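You operate a simulated robot arm through the tools that you are given. There is no shell and no other tool.

You run a simulated robot arm. Do the job below in one go: nothing can be reset, and whatever is moved stays where it is left.

## Task
Tip the strainer's scraps into the food waste hatch and put it back.
Fine: a trace may stay in the sink strainer; the hatch lid goes back on.

Only the result counts: the job must be done as asked and must still hold three seconds after the hand-in. Knocking over, shifting, dropping, spilling or breaking anything else fails it. Lids that push on must go on centred and level and be pressed home; caps that screw on are set level and turned clockwise until they are tight.

## Robot
A 7-joint arm with a two-finger parallel gripper, fixed in place. Base frame: the origin is at the foot of the arm, x ahead of it, y to its left, z up; the work surface is at about z = 900. Lengths are in mm, angles in degrees, forces in N, time in s.
With the tool pointing down near the work surface it reaches from about 380 to 900 mm from the base axis. Its first joint turns from -143.0 to 143.0 degrees. Payload 3 kg.
Tool frame: the origin (TCP) lies between the finger pads and is the grasp point; the fingertips stand 30 mm ahead of it; z points along the fingers, y is the line along which they close. Largest opening 94 mm; finger width 28, thickness 10; the body of the gripper, 50 by 96 mm, starts 55 mm behind the TCP.
Orientation is told as [roll, pitch, yaw] about the base's x, y, z axes, in that order, counted from this pose: with the fingers straight down and closing along the base's y, the tool's x points along the base's -x, its y along +y and its z along -z.

## Interface
- The arm moves only by the tool play_rows. Its arguments are lists of equal length, an entry for each row: "travel": the shift along the base's x, y, z in units of 25 mm (1.0 is 25 mm), a list of three; "dr": the turn, a rotation vector about the base's x, y, z in units of 6 degrees (1.0 is 6 degrees), a list of three. In form: {"travel": [[dx, dy, dz], ...], "dr": [[wx, wy, wz], ...]}. A call has 1 to 20 rows; each row shifts and turns the commanded pose from where the row before left it. "hand" is the closure in counts, from 0 (fully open) to 255 (shut), set as the call begins (left out, the last holds). A call with a number of a shift or a turn outside -1 to 1 is refused whole. A row lasts 0.2 s, in which the tool goes at most 50 mm and 8.6 degrees; a call with a longer step from one row to the next is refused whole, and so is a gripper value outside its range. Where a pose cannot be reached the arm comes as near as it can. A force on the tool above 40 N (or 10 N above the force at the start of the call, whichever is more), or a blocked arm, ends the call early, and 0.2 s more pass. Each finger travels about 72 mm/s and halts on what it meets, pressing with about 29 N; the grip force reading is that of the motor and also rises with nothing between the fingers. The clock runs only during rows and for 0.2 s after the last one: add rows that do not move to give the fingers time. It gives the time, the measured TCP pose, the force on the tool (base axes), the opening and the grip force at its end, in the units of the frame above (readings bear some noise), with the torque about the TCP (base axes, N m) and any sound that the robot's microphone picked up.
- Cameras (640 x 400 px; columns grow to the right, rows downward): "scene" is fixed at [204.2, -653, 1582.5]; the picture's right is [0.98, -0.22, 0.00], its down [-0.15, -0.65, -0.74] and it looks along [0.16, 0.73, -0.67] (base axes); focal length 314 px, centre (320, 200). "wrist" rides on the gripper at [76, 14, -103] in the tool frame; the picture's right is [-0.18, 0.98, 0.00], its down [-0.75, -0.14, -0.64] and it looks along [-0.63, -0.12, 0.77] (tool axes); focal length 243 px, centre (320, 200). There is no depth. A picture from a camera that has moved, and an enlarged one, comes with that camera's place and axes in the base frame and with its lens. The place of the scene camera against the robot may be out by one fixed shift of up to 25 mm in any direction.
- grab_frame(camera): a new picture of that camera. The clock stands still meanwhile.
- close_up(camera, box): a new picture of the part [left, top, right, bottom] of that camera's present view, enlarged. The clock stands still meanwhile.
- hand_in(): hands the job in; it is judged then, once.

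Nothing tells you positions but the pictures and the camera data. Unless the task says otherwise, let go and move clear before handing in.

The tools are called as a command line: name --argument value ..., lists and objects as JSON in quotes. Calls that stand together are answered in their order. play_rows: Moves the arm, as the interface text tells. Its arguments: {"type":"object","properties":{"travel":{"type":"array"},"dr":{"type":"array"},"hand":{"type":"number"}},"required":["travel","dr"]} The other tools are called the same way: grab_frame (camera) takes a picture; close_up (camera, box) takes an enlarged picture of a part of a camera's view; hand_in () hands the job in.

At the start:

```text
time_s: 0.0
tcp_pos: [638.0, 125.7, 1166.9]
ee_rot: [0.0, 0.0, 0.0]
ft_force: [0.0, 0.0, -0.3]
ft_torque: [0.0, 0.0, 0.0]
gripper_width: 94.0
grasp_force: 0.0
```

scene: 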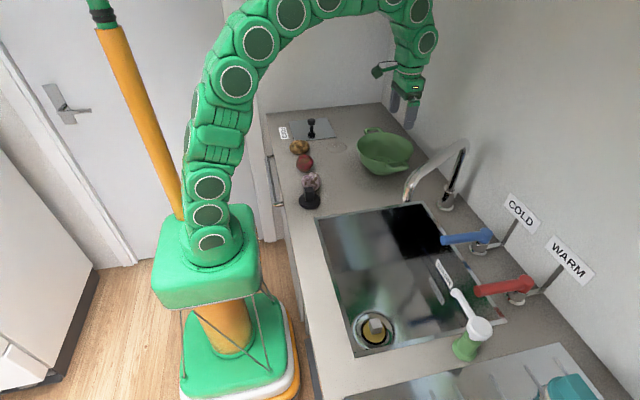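
wrist: 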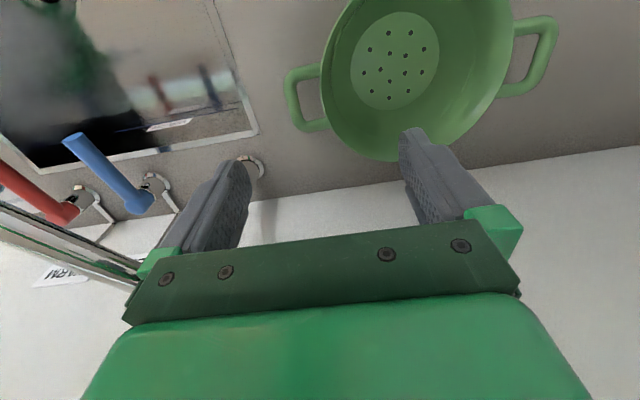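

I see a counter with a sink; a strainer basket sits in the drain at the near end of the sink, and a plate with a knob at the far end is probably the food waste hatch. I'll look closer at these before moving.

close_up --camera "scene" --box '[320, 280, 440, 370]'

close_up --camera "scene" --box '[260, 100, 380, 220]'

close_up --camera "scene" --box '[400, 220, 620, 400]'

```text
4.44 times, centred on (380, 325) of scene
camera zoom: at [204.2, -653.0, 1582.5], right [0.98, -0.22, 0.0], down [-0.15, -0.65, -0.74], along [0.16, 0.73, -0.67], focal length 1394 px, centre (53, -356)
```

zoom: 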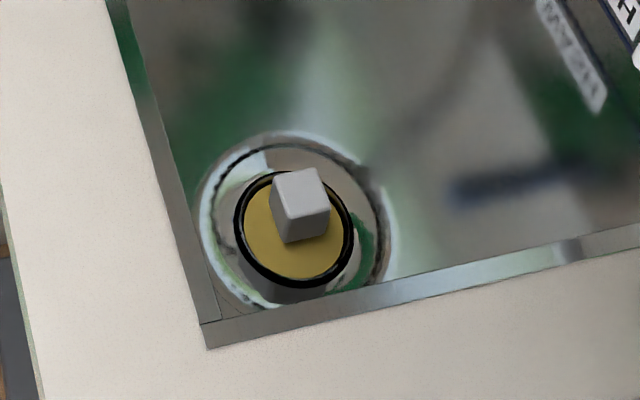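

```text
3.33 times, centred on (320, 160) of scene
camera zoom: at [204.2, -653.0, 1582.5], right [0.98, -0.22, 0.0], down [-0.15, -0.65, -0.74], along [0.16, 0.73, -0.67], focal length 1045 px, centre (320, 333)
```

zoom: 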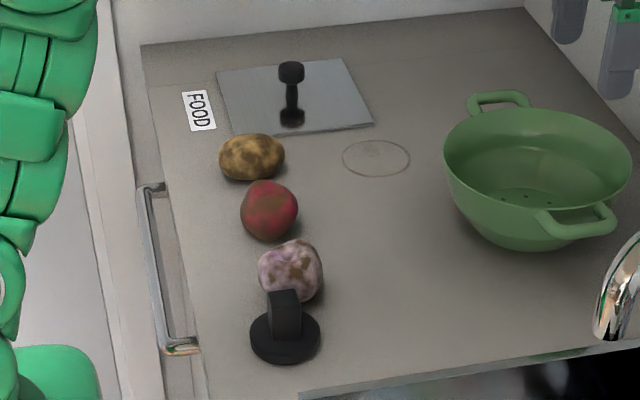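

```text
2.22 times, centred on (510, 310) of scene
camera zoom: at [204.2, -653.0, 1582.5], right [0.98, -0.22, 0.0], down [-0.15, -0.65, -0.74], along [0.16, 0.73, -0.67], focal length 697 px, centre (-102, -44)
```

zoom: 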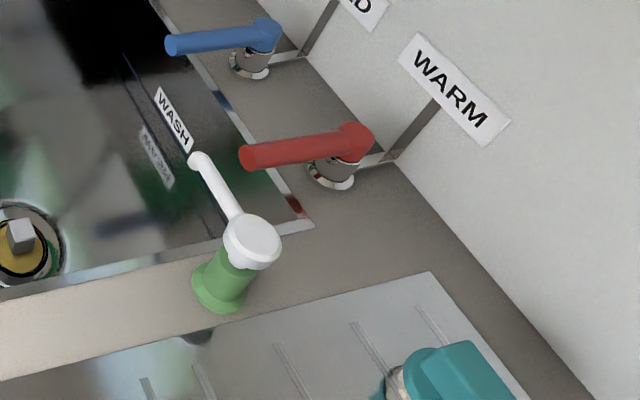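

Counter looks clear; the hatch lid seems near (430, 537) and the strainer near (420, -310), inside the sink. I'll turn the wrist camera towards the strainer from high up.

play_rows --travel '[[-0.5, -0.47, 0], [-0.5, -0.47, 0], [-0.5, -0.47, 0], [-0.5, -0.47, 0], [-0.5, -0.47, 0], [-0.5, -0.47, 0], [-0.5, -0.47, 0], [-0.5, -0.47, 0], [-0.5, -0.47, 0], [-0.5, -0.47, 0], [-0.5, -0.47, 0], [-0.5, -0.47, 0], [-0.5, -0.47, 0], [-0.5, -0.47, 0], [-0.5, -0.47, 0], [0, 0, 0]]' --dr '[[0, 0, -1], [0, 0, -1], [0, 0, -1], [0, 0, -1], [0, 0, -1], [0, 0, -1], [0, 0, -1], [0, 0, -1], [0, 0, -1], [0, 0, -1], [0, 0, -1], [0, 0, -1], [0, 0, -1], [0, 0, -1], [0, 0, -1], [0, 0, 0]]'

grab_frame --camera "wrist"

grab_frame --camera "scene"

```text
time_s: 3.4
tcp_pos: [449.2, -50.9, 1166.3]
ee_rot: [0.0, -0.1, -90.1]
ft_force: [-0.1, -0.6, 0.4]
ft_torque: [0.01, -0.02, 0.02]
gripper_width: 93.9
grasp_force: 0.1
```

```text
taken
camera wrist: at [463.9, 25.6, 1268.0], right [0.98, -0.19, 0.0], down [-0.14, -0.75, 0.64], along [-0.12, -0.63, -0.77], focal length 243 px, centre (320, 200)
```

wrist: 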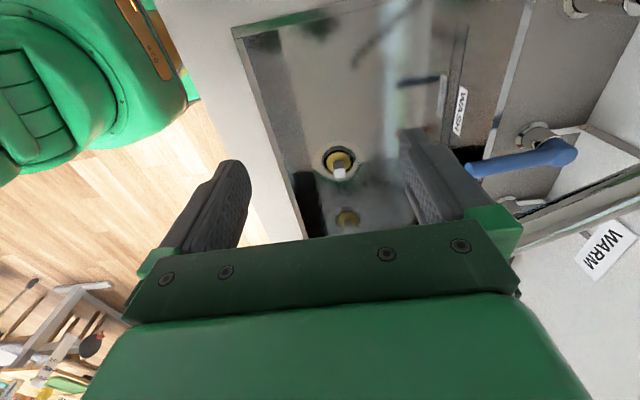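

```text
taken
```

scene: 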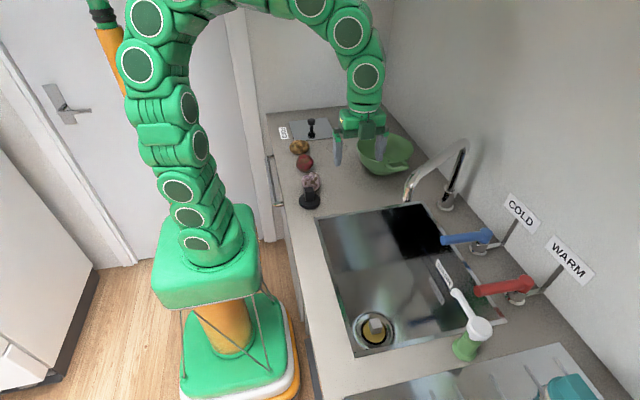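

The strainer lies on the deep sink floor around (450, -290, 740). I'll come in closer for a better view of its handle and contents, staying well left of the faucet.

play_rows --travel '[[0, -1, 0], [0, -1, 0], [0, -1, -0.5], [0, -1, -1], [0, 0, -1], [0, 0, -1], [0, 0, -1], [0, 0, -1], [0, 0, 0]]' --dr '[[0, 0, 0], [0, 0, 0], [0, 0, 0], [0, 0, 0], [0, 0, 0], [0, 0, 0], [0, 0, 0], [0, 0, 0], [0, 0, 0]]'

grab_frame --camera "wrist"

grab_frame --camera "scene"

close_up --camera "wrist" --box '[240, 60, 440, 240]'

```text
time_s: 5.4
tcp_pos: [450.2, -149.9, 1028.9]
ee_rot: [-0.1, 0.0, -90.0]
ft_force: [-0.6, 0.1, -0.1]
ft_torque: [0.03, -0.02, 0.02]
gripper_width: 93.7
grasp_force: 0.0
```

```text
taken
camera wrist: at [464.3, -73.8, 1130.5], right [0.98, -0.18, 0.0], down [-0.14, -0.75, 0.64], along [-0.12, -0.63, -0.77], focal length 243 px, centre (320, 200)
```

wrist: 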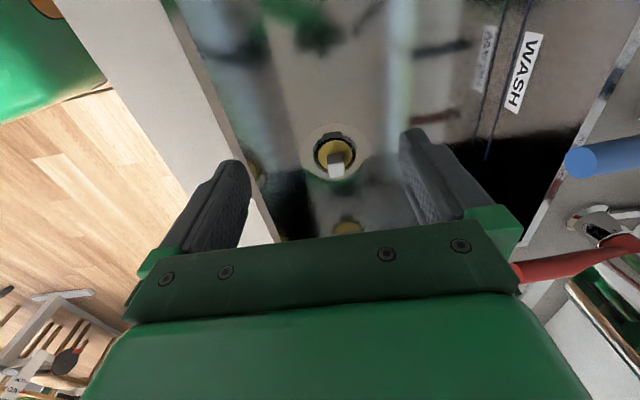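

```text
taken
```

scene: 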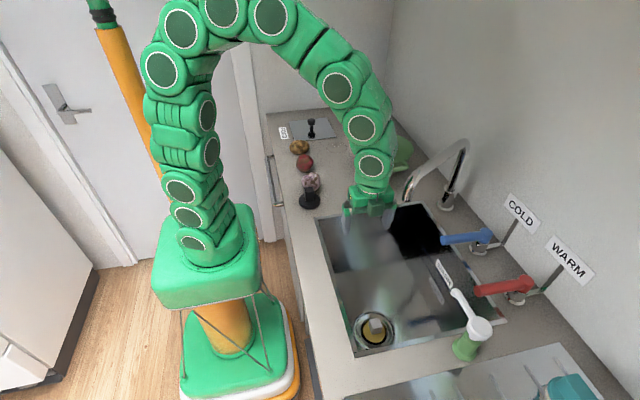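

```text
2.22 times, centred on (340, 150) of wrist
camera zoom: at [464.3, -73.8, 1130.5], right [0.98, -0.18, 0.0], down [-0.14, -0.75, 0.64], along [-0.12, -0.63, -0.77], focal length 539 px, centre (276, 311)
```

zoom: 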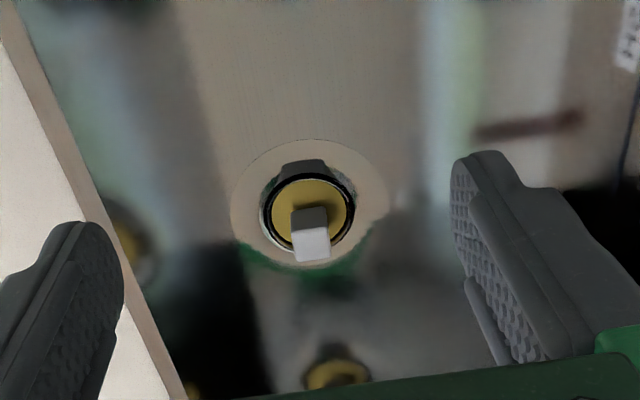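

The strainer has a light square post in the middle and yellow contents. I'll shift further along y for a steeper second view to triangulate its depth.

play_rows --travel '[[0, -1, 0], [0, -1, 0], [0, -1, 0], [0, -1, 0], [0, 0, 0]]' --dr '[[0, 0, 0], [0, 0, 0], [0, 0, 0], [0, 0, 0], [0, 0, 0]]'

grab_frame --camera "wrist"

close_up --camera "wrist" --box '[240, 0, 420, 120]'

grab_frame --camera "scene"

```text
time_s: 6.6
tcp_pos: [449.5, -250.2, 1029.0]
ee_rot: [-0.1, -0.1, -90.0]
ft_force: [0.0, -0.4, -0.8]
ft_torque: [-0.03, -0.01, 0.03]
gripper_width: 94.0
grasp_force: 0.2
```

```text
taken
camera wrist: at [464.0, -174.5, 1130.2], right [0.98, -0.18, 0.0], down [-0.14, -0.75, 0.64], along [-0.12, -0.63, -0.77], focal length 243 px, centre (320, 200)
```

wrist: 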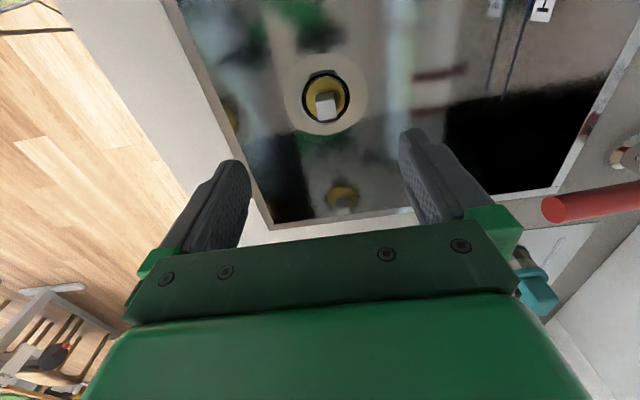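

```text
3.33 times, centred on (330, 60) of wrist
camera zoom: at [464.0, -174.5, 1130.2], right [0.98, -0.18, 0.0], down [-0.14, -0.75, 0.64], along [-0.12, -0.63, -0.77], focal length 809 px, centre (287, 667)
```

zoom: 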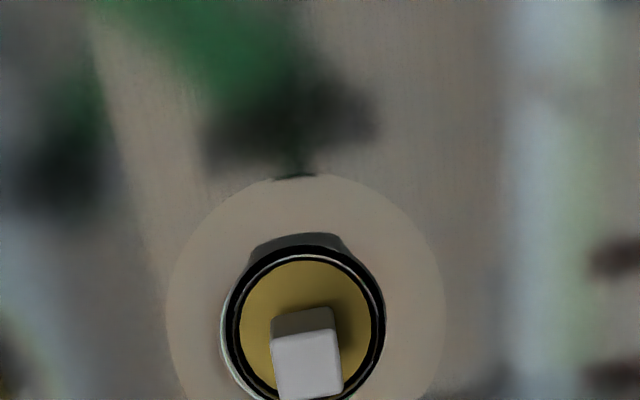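

```text
taken
```

scene: 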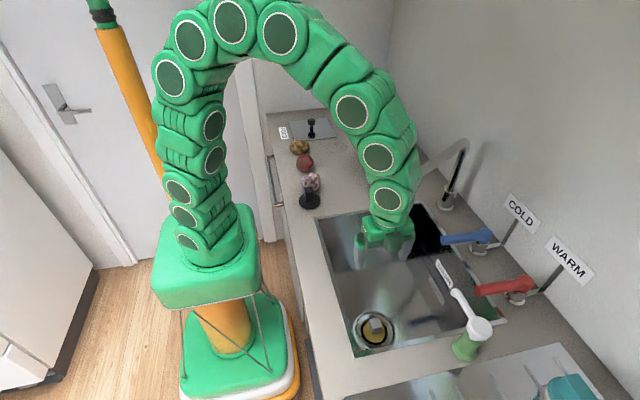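

Rim of the strainer is around (451, -286, 760) with a block handle above it, about 25 mm wide, top somewhere near z 800. I'll dip into the sink's open area for a low-angle look at the handle.

play_rows --travel '[[0, 1, 0], [0, 1, -1], [0, 1, -1], [0, 1, -1], [0, 0, -1], [0, 0, -1], [0, 0, -1], [0, 0, 0]]' --dr '[[0, 0, 0], [0, 0, 0], [0, 0, 0], [0, 0, 0], [0, 0, 0], [0, 0, 0], [0, 0, 0], [0, 0, 0]]'

grab_frame --camera "wrist"

close_up --camera "wrist" --box '[230, 120, 410, 240]'

close_up --camera "scene" --box '[340, 300, 410, 350]'

```text
time_s: 8.4
tcp_pos: [449.9, -150.1, 878.8]
ee_rot: [0.0, 0.1, -90.0]
ft_force: [0.0, 0.1, 0.4]
ft_torque: [-0.02, 0.0, 0.03]
gripper_width: 93.9
grasp_force: 0.1
```

```text
taken
camera wrist: at [463.8, -74.2, 980.1], right [0.98, -0.18, 0.0], down [-0.14, -0.75, 0.64], along [-0.12, -0.63, -0.77], focal length 243 px, centre (320, 200)
```

wrist: 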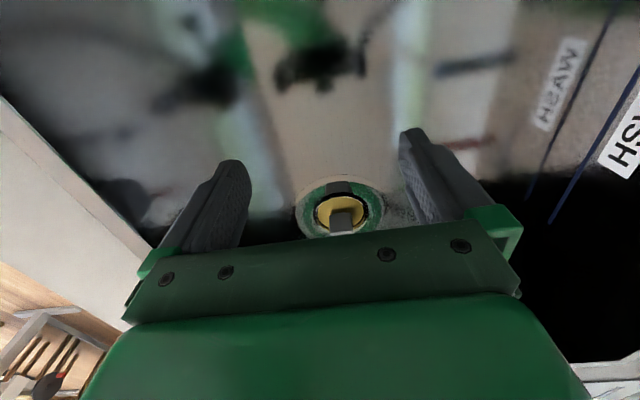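

```text
3.33 times, centred on (320, 180) of wrist
camera zoom: at [463.8, -74.2, 980.1], right [0.98, -0.18, 0.0], down [-0.14, -0.75, 0.64], along [-0.12, -0.63, -0.77], focal length 809 px, centre (320, 267)
```

zoom: 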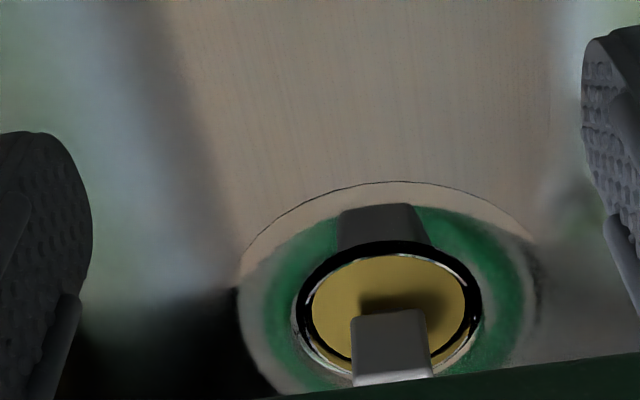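

```text
8.00 times, centred on (375, 325) of scene
camera zoom: at [204.2, -653.0, 1582.5], right [0.98, -0.22, 0.0], down [-0.15, -0.65, -0.74], along [0.16, 0.73, -0.67], focal length 2509 px, centre (-120, -800)
```

zoom: 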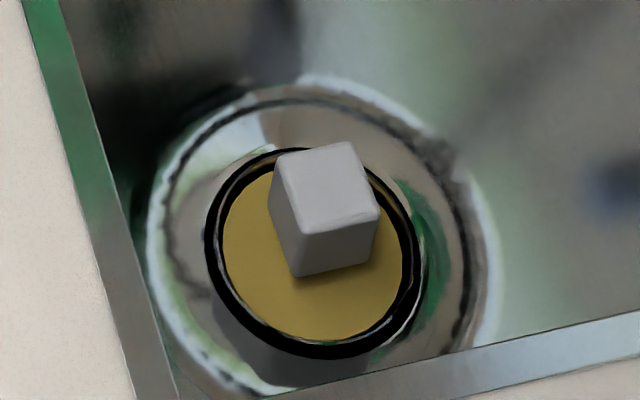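

Handle block is about x 451, y -281 to -307, z 760 to 791, aligned with the axes; rim about z 750. Now I'll rise out of the sink and go view the hatch.

play_rows --travel '[[0, 0, 1], [0, 0, 1], [0, 0, 1], [0, 0, 1], [0, 0, 1], [0, 0, 1], [0, 0, 1], [0, 0, 1], [0, 0, 1], [0, 0, 1], [0, 0, 1], [0, 0, 0.5]]' --dr '[[0, 0, 0], [0, 0, 0], [0, 0, 0], [0, 0, 0], [0, 0, 0], [0, 0, 0], [0, 0, 0], [0, 0, 0], [0, 0, 0], [0, 0, 0], [0, 0, 0], [0, 0, 0]]'

play_rows --travel '[[0, 1, 0], [0, 1, 0], [0, 1, 0], [0, 1, 0], [0, 1, 0], [0, 1, 0], [0, 1, 0], [0, 1, 0], [0, 1, 0], [0, 1, 0], [0, 1, 0], [0, 1, 0], [0, 1, 0], [0, 1, 0], [0, 1, 0], [0, 1, 0], [0, 1, 0], [0, 1, 0], [0, 1, 0], [0, 1, 0]]' --dr '[[0, 0, 0.75], [0, 0, 0.75], [0, 0, 0.75], [0, 0, 0.75], [0, 0, 0.75], [0, 0, 0.75], [0, 0, 0.75], [0, 0, 0.75], [0, 0, 0.75], [0, 0, 0.75], [0, 0, 0.75], [0, 0, 0.75], [0, 0, 0.75], [0, 0, 0.75], [0, 0, 0.75], [0, 0, 0.75], [0, 0, 0.75], [0, 0, 0.75], [0, 0, 0.75], [0, 0, 0.75]]'

play_rows --travel '[[-0.4, 1, 0], [-0.4, 1, 0], [-0.4, 1, 0], [-0.4, 1, 0], [-0.4, 1, 0], [-0.4, 1, 0], [0, 0, 0]]' --dr '[[0, 0, 0], [0, 0, 0], [0, 0, 0], [0, 0, 0], [0, 0, 0], [0, 0, 0], [0, 0, 0]]'

grab_frame --camera "wrist"

grab_frame --camera "scene"

```text
time_s: 11.0
tcp_pos: [448.9, -151.2, 1166.5]
ee_rot: [0.0, 0.0, -89.9]
ft_force: [-0.3, -0.2, 0.7]
ft_torque: [-0.01, -0.02, -0.03]
gripper_width: 93.9
grasp_force: 0.1
```

```text
time_s: 15.2
tcp_pos: [450.2, 348.6, 1166.7]
ee_rot: [0.0, 0.0, -0.1]
ft_force: [-0.1, 0.1, 0.2]
ft_torque: [0.01, -0.01, 0.0]
gripper_width: 94.2
grasp_force: 0.1
```

```text
time_s: 16.8
tcp_pos: [389.5, 500.4, 1167.5]
ee_rot: [0.0, 0.1, 0.0]
ft_force: [-1.0, -0.6, 0.0]
ft_torque: [0.02, -0.01, 0.0]
gripper_width: 93.7
grasp_force: 0.1
```

```text
taken
camera wrist: at [313.2, 514.4, 1268.0], right [0.18, 0.98, 0.0], down [0.75, -0.14, 0.64], along [0.63, -0.12, -0.77], focal length 243 px, centre (320, 200)
```

wrist: 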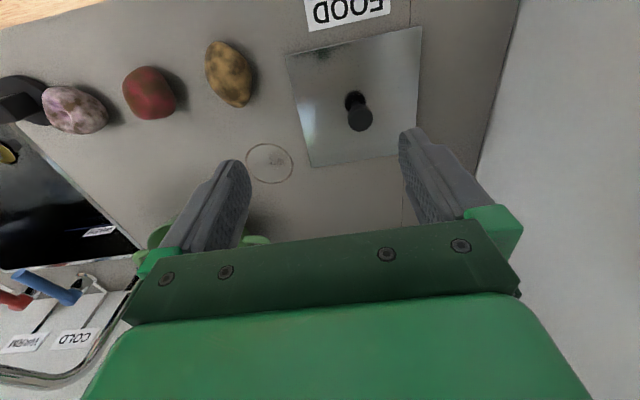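

```text
taken
```

scene: 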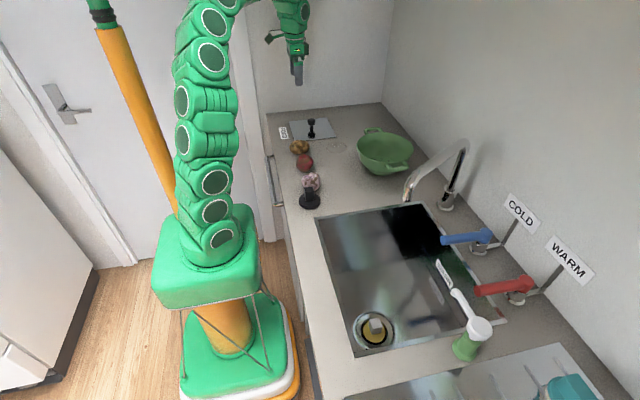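

close_up --camera "wrist" --box '[230, 0, 450, 180]'

close_up --camera "scene" --box '[260, 100, 360, 180]'

```text
2.22 times, centred on (340, 90) of wrist
camera zoom: at [313.2, 514.4, 1268.0], right [0.18, 0.98, 0.0], down [0.75, -0.14, 0.64], along [0.63, -0.12, -0.77], focal length 539 px, centre (276, 444)
```

zoom: 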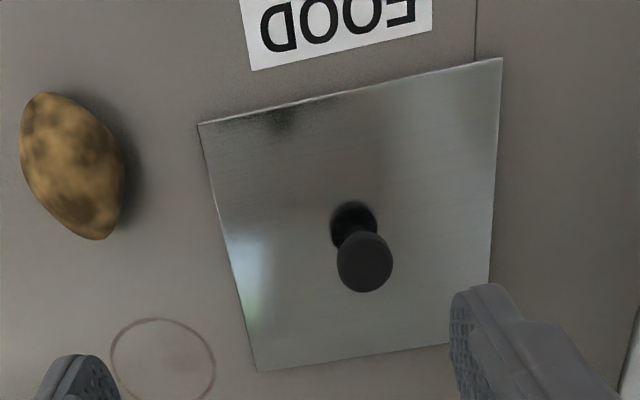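

```text
5.00 times, centred on (310, 140) of scene
camera zoom: at [204.2, -653.0, 1582.5], right [0.98, -0.22, 0.0], down [-0.15, -0.65, -0.74], along [0.16, 0.73, -0.67], focal length 1568 px, centre (370, 500)
```

zoom: 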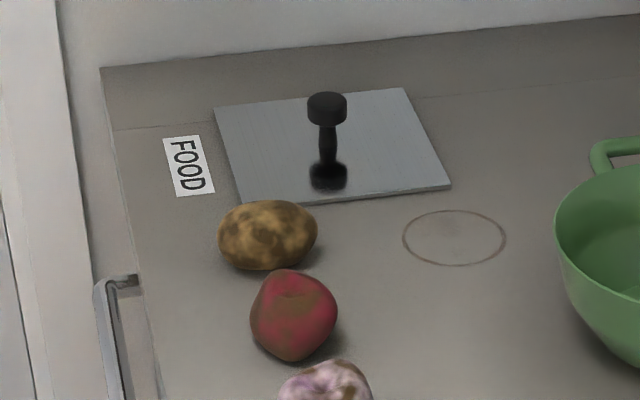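

The hatch cover is a flat steel plate, about 172 mm square, centred near (449, 544), with a mushroom knob whose top is at about z 938. I'll position above the knob and check alignment before gripping.

play_rows --travel '[[0.6, 0.436, 0], [0.6, 0.436, 0], [0.6, 0.436, 0], [0.58, 0.436, 0], [0, 0, -1], [0, 0, -1], [0, 0, -1], [0, 0, -1], [0, 0, -1], [0, 0, -1], [0, 0, -0.5], [0, 0, 0]]' --dr '[[0, 0, 0], [0, 0, 0], [0, 0, 0], [0, 0, 0], [0, 0, 0], [0, 0, 0], [0, 0, 0], [0, 0, 0], [0, 0, 0], [0, 0, 0], [0, 0, 0], [0, 0, 0]]'

grab_frame --camera "wrist"

close_up --camera "scene" --box '[260, 70, 380, 170]'

```text
time_s: 19.4
tcp_pos: [449.3, 542.9, 1004.5]
ee_rot: [0.0, 0.0, 0.0]
ft_force: [-0.2, -0.3, -1.0]
ft_torque: [-0.03, -0.01, 0.04]
gripper_width: 94.2
grasp_force: 0.0
```

```text
taken
camera wrist: at [372.8, 557.3, 1105.6], right [0.18, 0.98, 0.0], down [0.75, -0.14, 0.64], along [0.63, -0.12, -0.77], focal length 243 px, centre (320, 200)
```

wrist: 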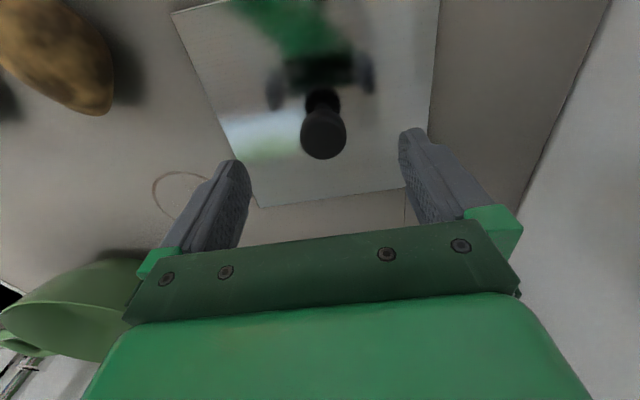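

```text
4.00 times, centred on (320, 120) of scene
camera zoom: at [204.2, -653.0, 1582.5], right [0.98, -0.22, 0.0], down [-0.15, -0.65, -0.74], along [0.16, 0.73, -0.67], focal length 1254 px, centre (320, 520)
```

zoom: 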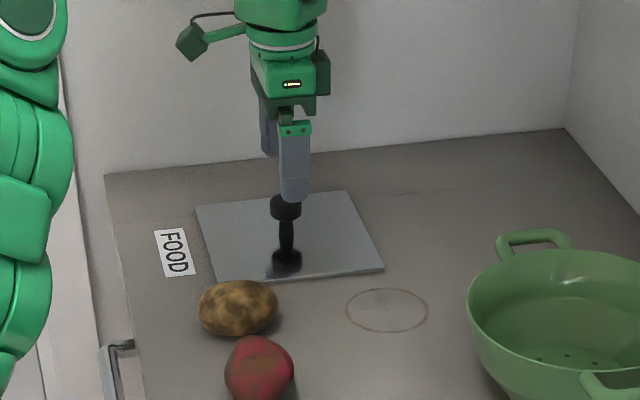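

Knob measured at (449, 545), between the fingers. Lowering to grip the knob head.

play_rows --travel '[[0, 0.04, -0.8], [0, 0, -0.8], [0, 0, -0.5], [0, 0, -0.3], [0, 0, 0]]' --dr '[[0, 0, 0], [0, 0, 0], [0, 0, 0], [0, 0, 0], [0, 0, 0]]'

play_rows --travel '[[0, 0, 0], [0, 0, 0], [0, 0, 0], [0, 0, 0], [0, 0, 0]]' --dr '[[0, 0, 0], [0, 0, 0], [0, 0, 0], [0, 0, 0], [0, 0, 0]]' --hand 255

grab_frame --camera "wrist"

close_up --camera "scene" --box '[260, 70, 380, 170]'

```text
time_s: 20.6
tcp_pos: [449.1, 543.5, 944.8]
ee_rot: [0.0, -0.1, 0.0]
ft_force: [0.3, -0.1, 1.2]
ft_torque: [-0.02, -0.01, -0.01]
gripper_width: 94.1
grasp_force: 0.1
```

```text
time_s: 21.8
tcp_pos: [449.9, 544.4, 944.7]
ee_rot: [0.0, 0.0, 0.1]
ft_force: [0.1, 1.0, 3.0]
ft_torque: [0.03, -0.02, 0.02]
gripper_width: 33.0
grasp_force: 28.7
```

```text
taken
camera wrist: at [372.9, 558.1, 1045.3], right [0.18, 0.98, 0.0], down [0.75, -0.14, 0.64], along [0.63, -0.12, -0.77], focal length 243 px, centre (320, 200)
```

wrist: 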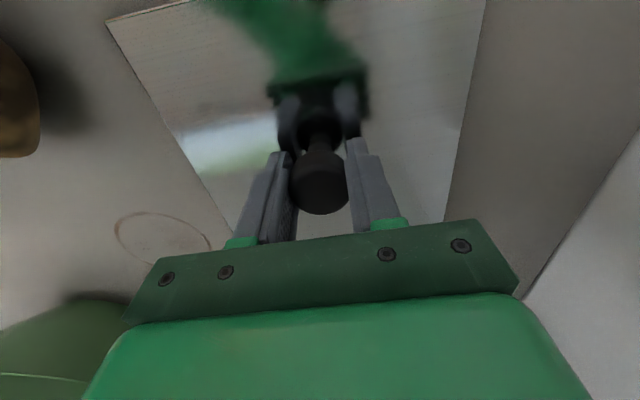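

```text
4.00 times, centred on (320, 120) of scene
camera zoom: at [204.2, -653.0, 1582.5], right [0.98, -0.22, 0.0], down [-0.15, -0.65, -0.74], along [0.16, 0.73, -0.67], focal length 1254 px, centre (320, 520)
```

zoom: 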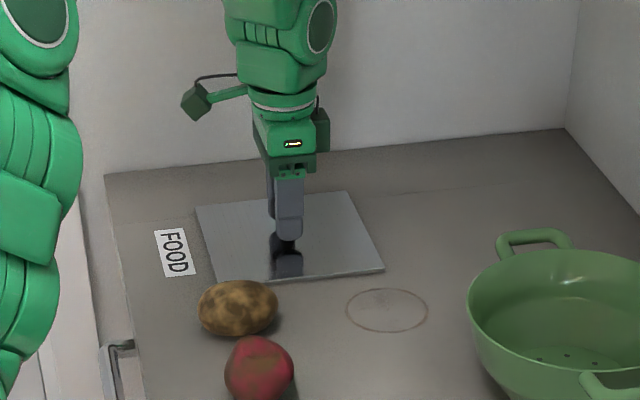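

Knob gripped at 33 mm. Lifting straight up slowly.

play_rows --travel '[[0, 0, 0.1], [0, 0, 0.2], [0, 0, 0.3], [0, 0, 0.4], [0, 0, 0.5], [0, 0, 0.5], [0, 0, 0.5], [0, 0, 0.5], [0, 0, 0]]' --dr '[[0, 0, 0], [0, 0, 0], [0, 0, 0], [0, 0, 0], [0, 0, 0], [0, 0, 0], [0, 0, 0], [0, 0, 0], [0, 0, 0]]'

grab_frame --camera "wrist"

close_up --camera "scene" --box '[260, 70, 380, 170]'

```text
time_s: 23.8
tcp_pos: [448.6, 543.6, 1018.8]
ee_rot: [0.0, 0.0, 0.0]
ft_force: [-1.2, 0.0, -1.4]
ft_torque: [-0.02, 0.03, -0.01]
gripper_width: 31.5
grasp_force: 28.4
```

```text
taken
camera wrist: at [372.8, 558.3, 1120.8], right [0.18, 0.98, 0.0], down [0.75, -0.14, 0.64], along [0.63, -0.12, -0.77], focal length 243 px, centre (320, 200)
```

wrist: 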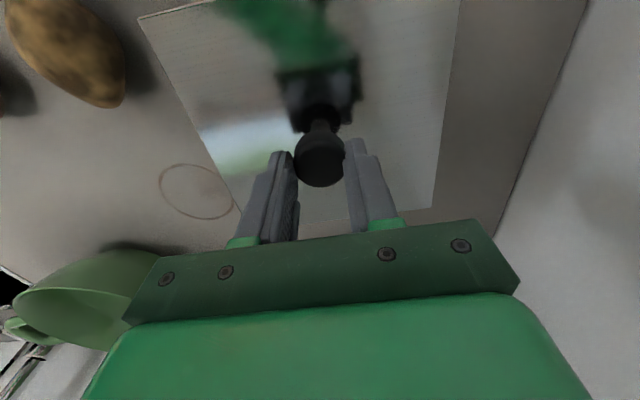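

```text
4.00 times, centred on (320, 120) of scene
camera zoom: at [204.2, -653.0, 1582.5], right [0.98, -0.22, 0.0], down [-0.15, -0.65, -0.74], along [0.16, 0.73, -0.67], focal length 1254 px, centre (320, 520)
```

zoom: 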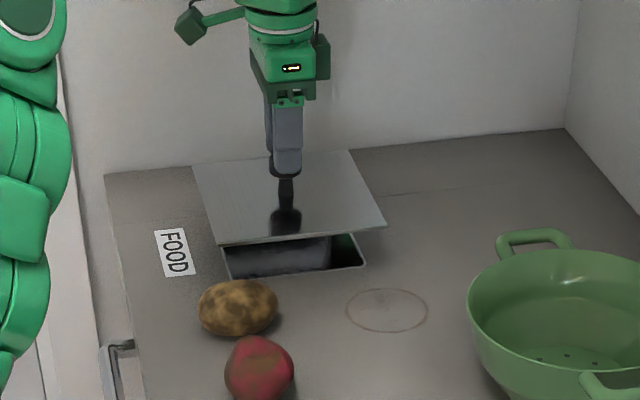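

The lid came up but the knob has slipped down in the fingers. I'll check how securely it's held before anything else.

close_up --camera "wrist" --box '[250, 110, 390, 210]'

close_up --camera "scene" --box '[300, 85, 350, 125]'

```text
4.00 times, centred on (320, 160) of wrist
camera zoom: at [372.8, 558.3, 1120.8], right [0.18, 0.98, 0.0], down [0.75, -0.14, 0.64], along [0.63, -0.12, -0.77], focal length 970 px, centre (320, 360)
```

zoom: 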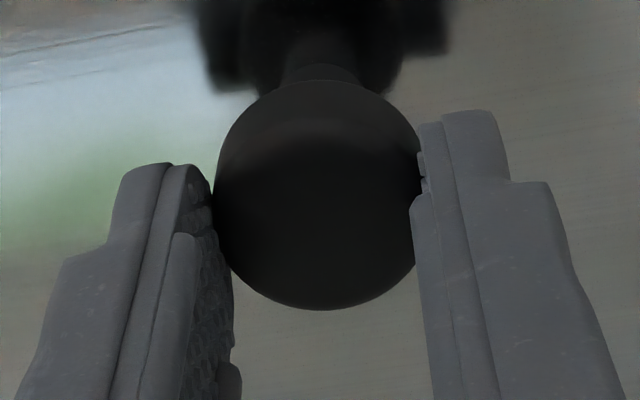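

```text
10.00 times, centred on (325, 105) of scene
camera zoom: at [204.2, -653.0, 1582.5], right [0.98, -0.22, 0.0], down [-0.15, -0.65, -0.74], along [0.16, 0.73, -0.67], focal length 3136 px, centre (270, 1150)
```

zoom: 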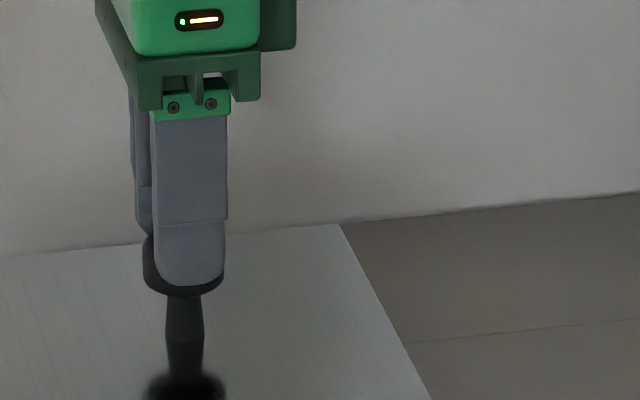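

The head is held only by the fingertips. I'll set the lid straight back down, then re-grip lower.

play_rows --travel '[[0, 0, -0.2], [0, 0, -0.4], [0, 0, -0.4], [0, 0, -0.4], [0, 0, -0.3], [0, 0, -0.2], [0, 0, -0.2], [0, 0, 0]]' --dr '[[0, 0, 0], [0, 0, 0], [0, 0, 0], [0, 0, 0], [0, 0, 0], [0, 0, 0], [0, 0, 0], [0, 0, 0]]'

close_up --camera "scene" --box '[280, 85, 360, 150]'

grab_frame --camera "wrist"

```text
time_s: 25.6
tcp_pos: [449.6, 543.0, 968.3]
ee_rot: [0.1, -0.1, 0.2]
ft_force: [1.6, -7.3, 32.5]
ft_torque: [-0.3, -0.14, 0.01]
gripper_width: 31.8
grasp_force: 29.1
```

```text
6.15 times, centred on (320, 118) of scene
camera zoom: at [204.2, -653.0, 1582.5], right [0.98, -0.22, 0.0], down [-0.15, -0.65, -0.74], along [0.16, 0.73, -0.67], focal length 1930 px, centre (320, 708)
```

zoom: 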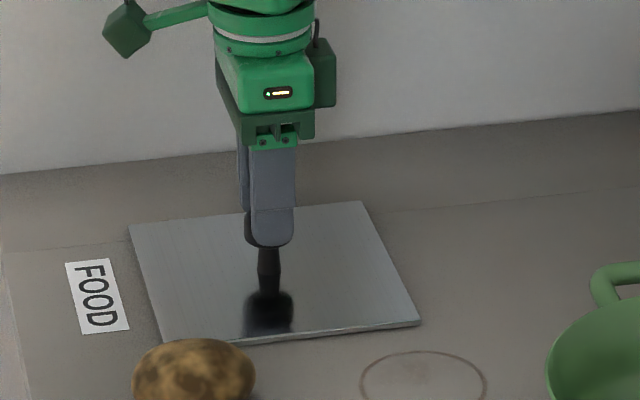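

```text
taken
camera wrist: at [373.1, 558.3, 1069.1], right [0.18, 0.98, 0.0], down [0.75, -0.14, 0.64], along [0.63, -0.12, -0.77], focal length 243 px, centre (320, 200)
```

wrist: 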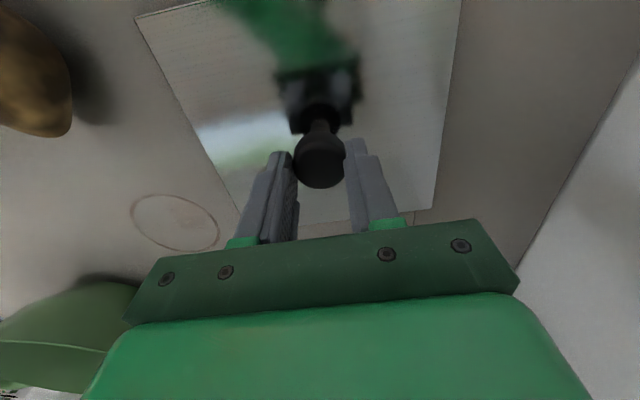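

Lid is back flat on the opening. I'll open, lower, and re-grip, then lift in small steps while watching force and slip.

play_rows --travel '[[0, 0, 0], [0, 0, 0], [0, 0, 0], [0, 0, -0.5], [0, 0, -0.4], [0, 0, -0.1], [0, 0, 0]]' --dr '[[0, 0, 0], [0, 0, 0], [0, 0, 0], [0, 0, 0], [0, 0, 0], [0, 0, 0], [0, 0, 0]]' --hand 80

grab_frame --camera "wrist"

close_up --camera "scene" --box '[280, 85, 360, 150]'

```text
time_s: 27.2
tcp_pos: [449.4, 542.5, 941.5]
ee_rot: [0.0, 0.0, 0.0]
ft_force: [-0.1, 0.7, 0.0]
ft_torque: [-0.01, 0.0, 0.0]
gripper_width: 64.8
grasp_force: 0.0
```

```text
taken
camera wrist: at [372.7, 558.2, 1042.7], right [0.18, 0.98, 0.0], down [0.75, -0.14, 0.64], along [0.63, -0.12, -0.77], focal length 243 px, centre (320, 200)
```

wrist: 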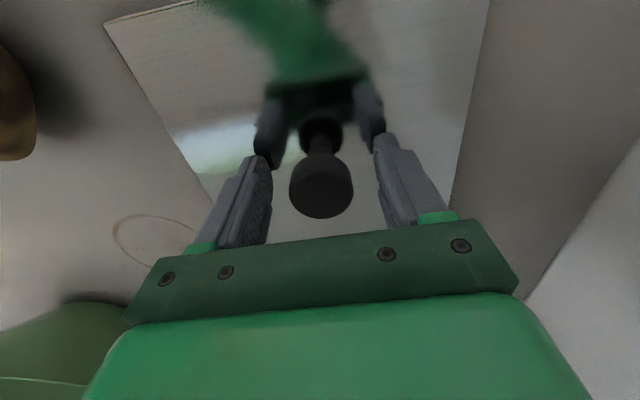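

```text
6.15 times, centred on (320, 118) of scene
camera zoom: at [204.2, -653.0, 1582.5], right [0.98, -0.22, 0.0], down [-0.15, -0.65, -0.74], along [0.16, 0.73, -0.67], focal length 1930 px, centre (320, 708)
```

zoom: 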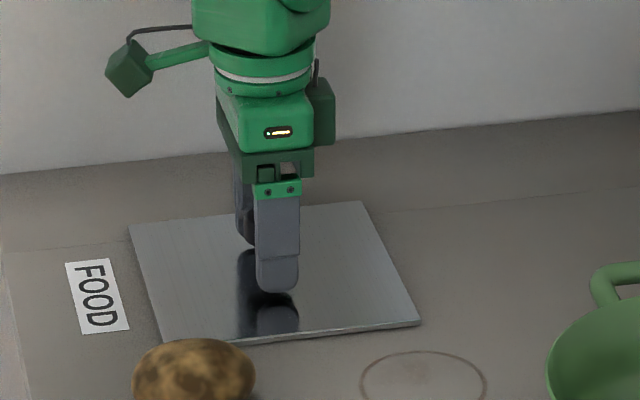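

play_rows --travel '[[0, 0, 0], [0, 0, 0], [0, 0, 0], [0, 0, 0], [0, 0, 0], [0, 0, 0]]' --dr '[[0, 0, 0], [0, 0, 0], [0, 0, 0], [0, 0, 0], [0, 0, 0], [0, 0, 0]]' --hand 255

play_rows --travel '[[0, 0, 0.1]]' --dr '[[0, 0, 0]]'

play_rows --travel '[[0, 0, 0.1]]' --dr '[[0, 0, 0]]'

play_rows --travel '[[0, 0, 0.1]]' --dr '[[0, 0, 0]]'

grab_frame --camera "wrist"

close_up --camera "scene" --box '[280, 85, 360, 150]'

```text
time_s: 28.6
tcp_pos: [449.5, 544.0, 941.2]
ee_rot: [0.0, 0.0, 0.0]
ft_force: [-0.8, 1.0, 1.5]
ft_torque: [-0.03, -0.01, -0.01]
gripper_width: 32.8
grasp_force: 29.4
```

```text
time_s: 29.0
tcp_pos: [450.3, 544.8, 943.9]
ee_rot: [0.0, 0.0, -0.1]
ft_force: [0.2, -0.5, -1.8]
ft_torque: [0.0, -0.01, -0.02]
gripper_width: 33.0
grasp_force: 29.1
```

```text
time_s: 29.4
tcp_pos: [448.1, 543.4, 946.8]
ee_rot: [-0.2, 0.0, 0.0]
ft_force: [-0.4, 0.6, -1.6]
ft_torque: [-0.01, -0.02, 0.03]
gripper_width: 32.9
grasp_force: 29.0
```

```text
time_s: 29.8
tcp_pos: [450.1, 544.1, 948.8]
ee_rot: [-0.1, 0.0, 0.1]
ft_force: [0.7, 0.4, -1.1]
ft_torque: [0.01, -0.01, -0.02]
gripper_width: 32.9
grasp_force: 29.0
```

```text
taken
camera wrist: at [373.4, 557.9, 1050.6], right [0.18, 0.98, 0.0], down [0.75, -0.14, 0.64], along [0.63, -0.12, -0.77], focal length 243 px, centre (320, 200)
```

wrist: 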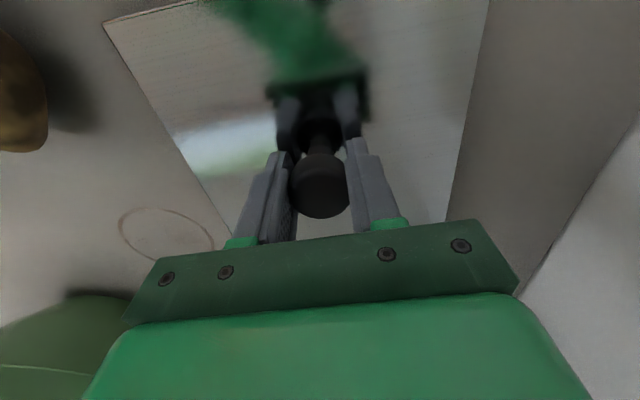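

```text
6.15 times, centred on (320, 118) of scene
camera zoom: at [204.2, -653.0, 1582.5], right [0.98, -0.22, 0.0], down [-0.15, -0.65, -0.74], along [0.16, 0.73, -0.67], focal length 1930 px, centre (320, 708)
```

zoom: 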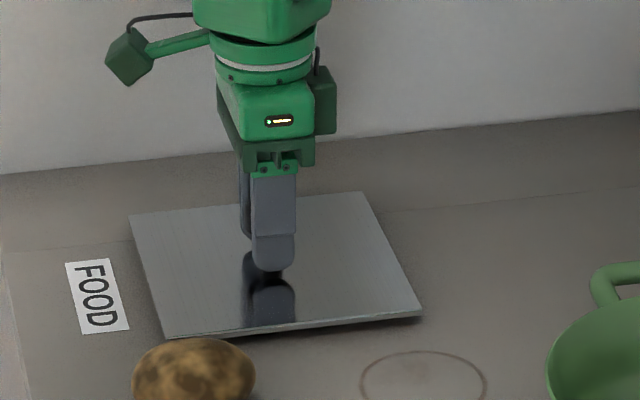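

The lid now rises with the gripper. Continue gently, checking for creep.

play_rows --travel '[[0, 0, 0.15], [0, 0, 0.15], [0, 0, 0.2], [0, 0, 0.2], [0, 0, 0.2], [0, 0, 0.2], [0, 0, 0.15]]' --dr '[[0, 0, 0], [0, 0, 0], [0, 0, 0], [0, 0, 0], [0, 0, 0], [0, 0, 0], [0, 0, 0]]'

grab_frame --camera "wrist"

close_up --camera "scene" --box '[280, 85, 360, 150]'

```text
time_s: 31.4
tcp_pos: [449.0, 543.7, 980.4]
ee_rot: [0.0, 0.0, 0.0]
ft_force: [-0.4, 0.6, -1.8]
ft_torque: [-0.01, -0.03, 0.03]
gripper_width: 33.1
grasp_force: 29.0
```

```text
taken
camera wrist: at [373.3, 558.5, 1081.9], right [0.18, 0.98, 0.0], down [0.75, -0.14, 0.64], along [0.63, -0.12, -0.77], focal length 243 px, centre (320, 200)
```

wrist: 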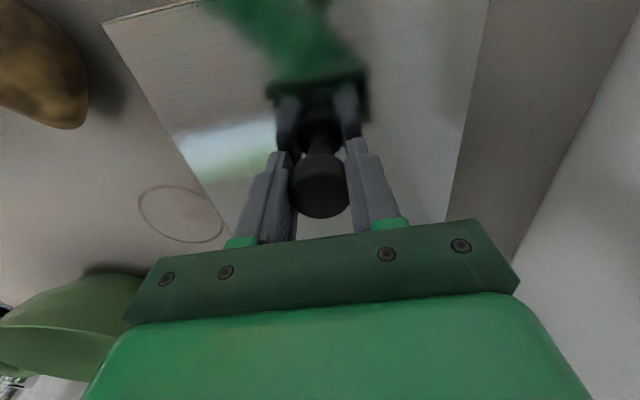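

```text
6.15 times, centred on (320, 118) of scene
camera zoom: at [204.2, -653.0, 1582.5], right [0.98, -0.22, 0.0], down [-0.15, -0.65, -0.74], along [0.16, 0.73, -0.67], focal length 1930 px, centre (320, 708)
```

zoom: 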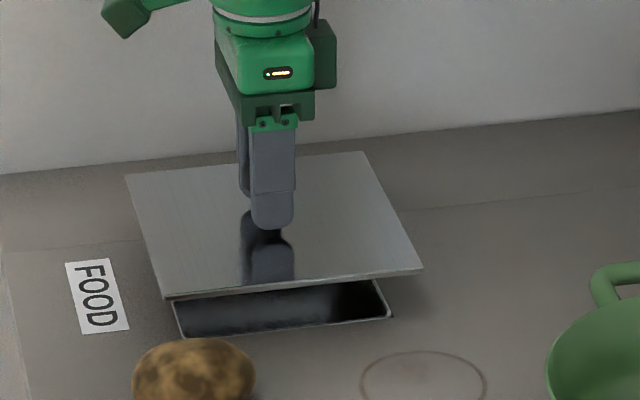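

No slip this time (TCP 39 mm above its resting height of 941.5). Moving the lid gently to the free counter to the right of the hatch, target (640, 520).

play_rows --travel '[[0.1, 0, 0], [0.25, 0, 0], [0.4, 0, 0], [0.45, -0.06, 0], [0.45, -0.06, 0], [0.45, -0.06, 0], [0.45, -0.06, 0], [0.45, -0.06, 0], [0.45, -0.06, 0], [0.45, -0.06, 0], [0.45, -0.06, 0], [0.45, -0.06, 0], [0.45, -0.06, 0], [0.45, -0.06, 0], [0.45, -0.06, 0], [0.45, -0.06, 0], [0.45, -0.06, 0], [0.4, -0.06, 0], [0.2, 0, 0], [0, 0, 0]]' --dr '[[0, 0, 0], [0, 0, 0], [0, 0, 0], [0, 0, 0], [0, 0, 0], [0, 0, 0], [0, 0, 0], [0, 0, 0], [0, 0, 0], [0, 0, 0], [0, 0, 0], [0, 0, 0], [0, 0, 0], [0, 0, 0], [0, 0, 0], [0, 0, 0], [0, 0, 0], [0, 0, 0], [0, 0, 0], [0, 0, 0]]'

grab_frame --camera "wrist"

grab_frame --camera "scene"

```text
time_s: 35.6
tcp_pos: [640.7, 519.8, 980.2]
ee_rot: [0.0, 0.1, 0.0]
ft_force: [-0.7, -0.1, -1.4]
ft_torque: [-0.01, 0.04, -0.03]
gripper_width: 33.3
grasp_force: 28.5
```

```text
taken
camera wrist: at [563.6, 535.8, 1081.4], right [0.18, 0.98, 0.0], down [0.75, -0.14, 0.64], along [0.63, -0.12, -0.77], focal length 243 px, centre (320, 200)
```

wrist: 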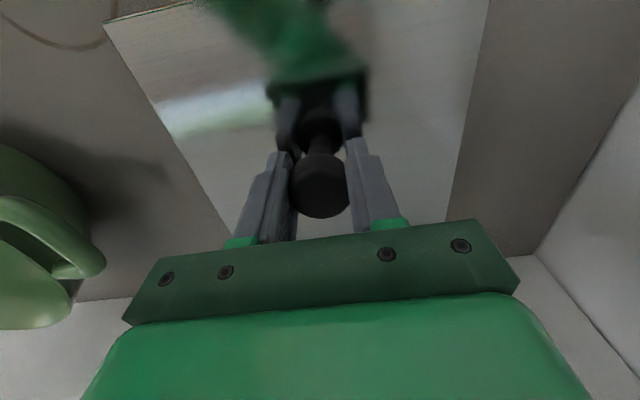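

```text
taken
```

scene: 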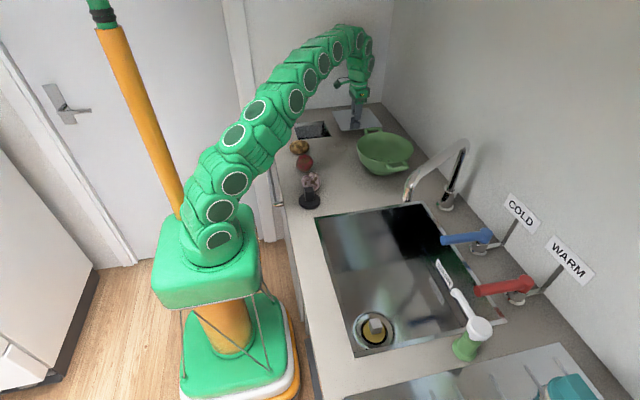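

close_up --camera "scene" --box '[280, 70, 420, 170]'

play_rows --travel '[[0, 0, -0.2], [0, 0, -0.3], [0, 0, -0.3], [0, 0, -0.3], [0, 0, -0.2], [0, 0, -0.1], [0, 0, -0.1], [0, 0, 0]]' --dr '[[0, 0, 0], [0, 0, 0], [0, 0, 0], [0, 0, 0], [0, 0, 0], [0, 0, 0], [0, 0, 0], [0, 0, 0]]'

close_up --camera "scene" --box '[280, 70, 420, 170]'

```text
4.00 times, centred on (350, 120) of scene
camera zoom: at [204.2, -653.0, 1582.5], right [0.98, -0.22, 0.0], down [-0.15, -0.65, -0.74], along [0.16, 0.73, -0.67], focal length 1254 px, centre (200, 520)
```

zoom: 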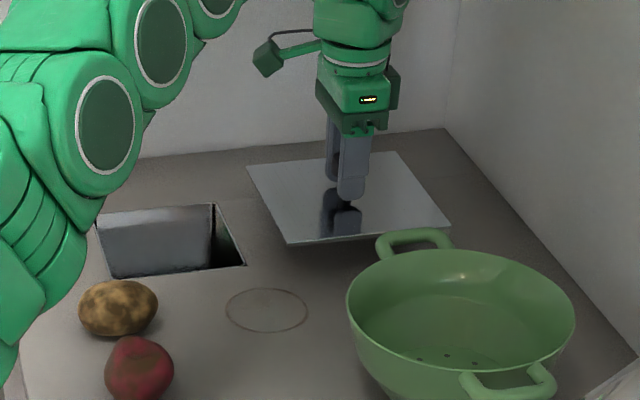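

```text
time_s: 37.3
tcp_pos: [641.0, 523.8, 945.6]
ee_rot: [0.2, -0.2, 0.0]
ft_force: [0.6, 0.9, 3.6]
ft_torque: [-0.21, 0.22, 0.04]
gripper_width: 32.7
grasp_force: 28.6
stopped in row 8: the force on the tool passed its limit at 42 N (the readings are from after the stop); the commanded pose is now the measured one
```

```text
4.00 times, centred on (350, 120) of scene
camera zoom: at [204.2, -653.0, 1582.5], right [0.98, -0.22, 0.0], down [-0.15, -0.65, -0.74], along [0.16, 0.73, -0.67], focal length 1254 px, centre (200, 520)
```

zoom: 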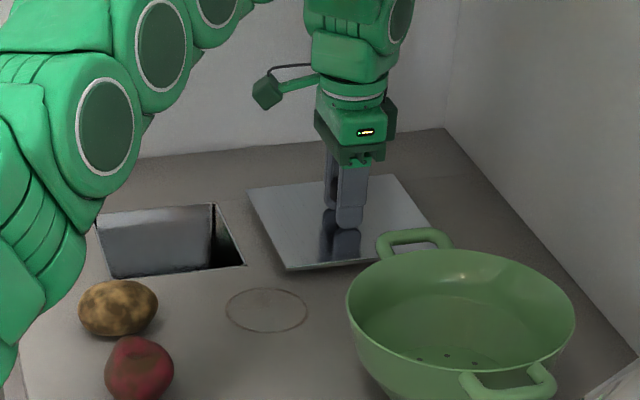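

The lid rests on the counter. Releasing and rising clear.

play_rows --travel '[[0, 0, 0], [0, 0, 0], [0, 0, 0], [0, 0, 0], [0, 0, 0], [0, 0, 0.5], [0, 0, 1], [0, 0, 1], [0, 0, 1], [0, 0, 1], [0, 0, 1], [0, 0, 0]]' --dr '[[0, 0, 0], [0, 0, 0], [0, 0, 0], [0, 0, 0], [0, 0, 0], [0, 0, 0], [0, 0, 0], [0, 0, 0], [0, 0, 0], [0, 0, 0], [0, 0, 0], [0, 0, 0]]' --hand 0

grab_frame --camera "wrist"

close_up --camera "scene" --box '[280, 70, 420, 170]'

```text
time_s: 39.9
tcp_pos: [640.8, 521.1, 1082.8]
ee_rot: [0.0, -0.2, 0.0]
ft_force: [0.1, -0.3, 1.0]
ft_torque: [-0.02, -0.01, -0.02]
gripper_width: 94.1
grasp_force: 0.1
```

```text
taken
camera wrist: at [564.3, 536.2, 1184.4], right [0.18, 0.98, 0.0], down [0.75, -0.14, 0.64], along [0.63, -0.12, -0.76], focal length 243 px, centre (320, 200)
```

wrist: 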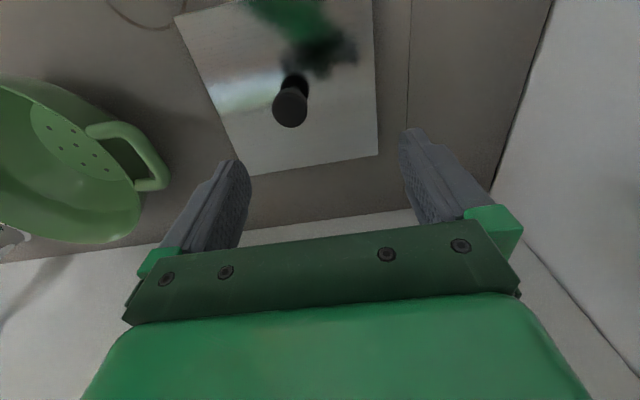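

```text
4.00 times, centred on (350, 120) of scene
camera zoom: at [204.2, -653.0, 1582.5], right [0.98, -0.22, 0.0], down [-0.15, -0.65, -0.74], along [0.16, 0.73, -0.67], focal length 1254 px, centre (200, 520)
```

zoom: 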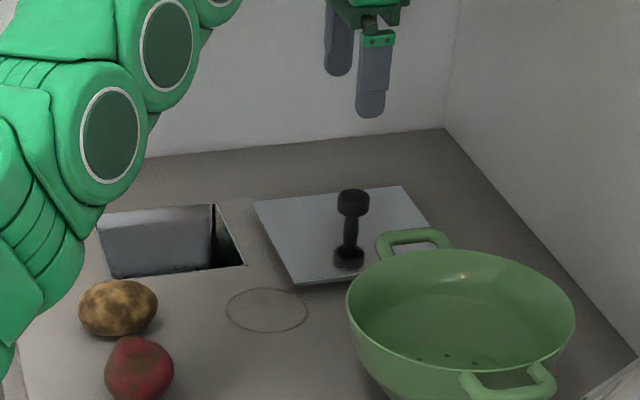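

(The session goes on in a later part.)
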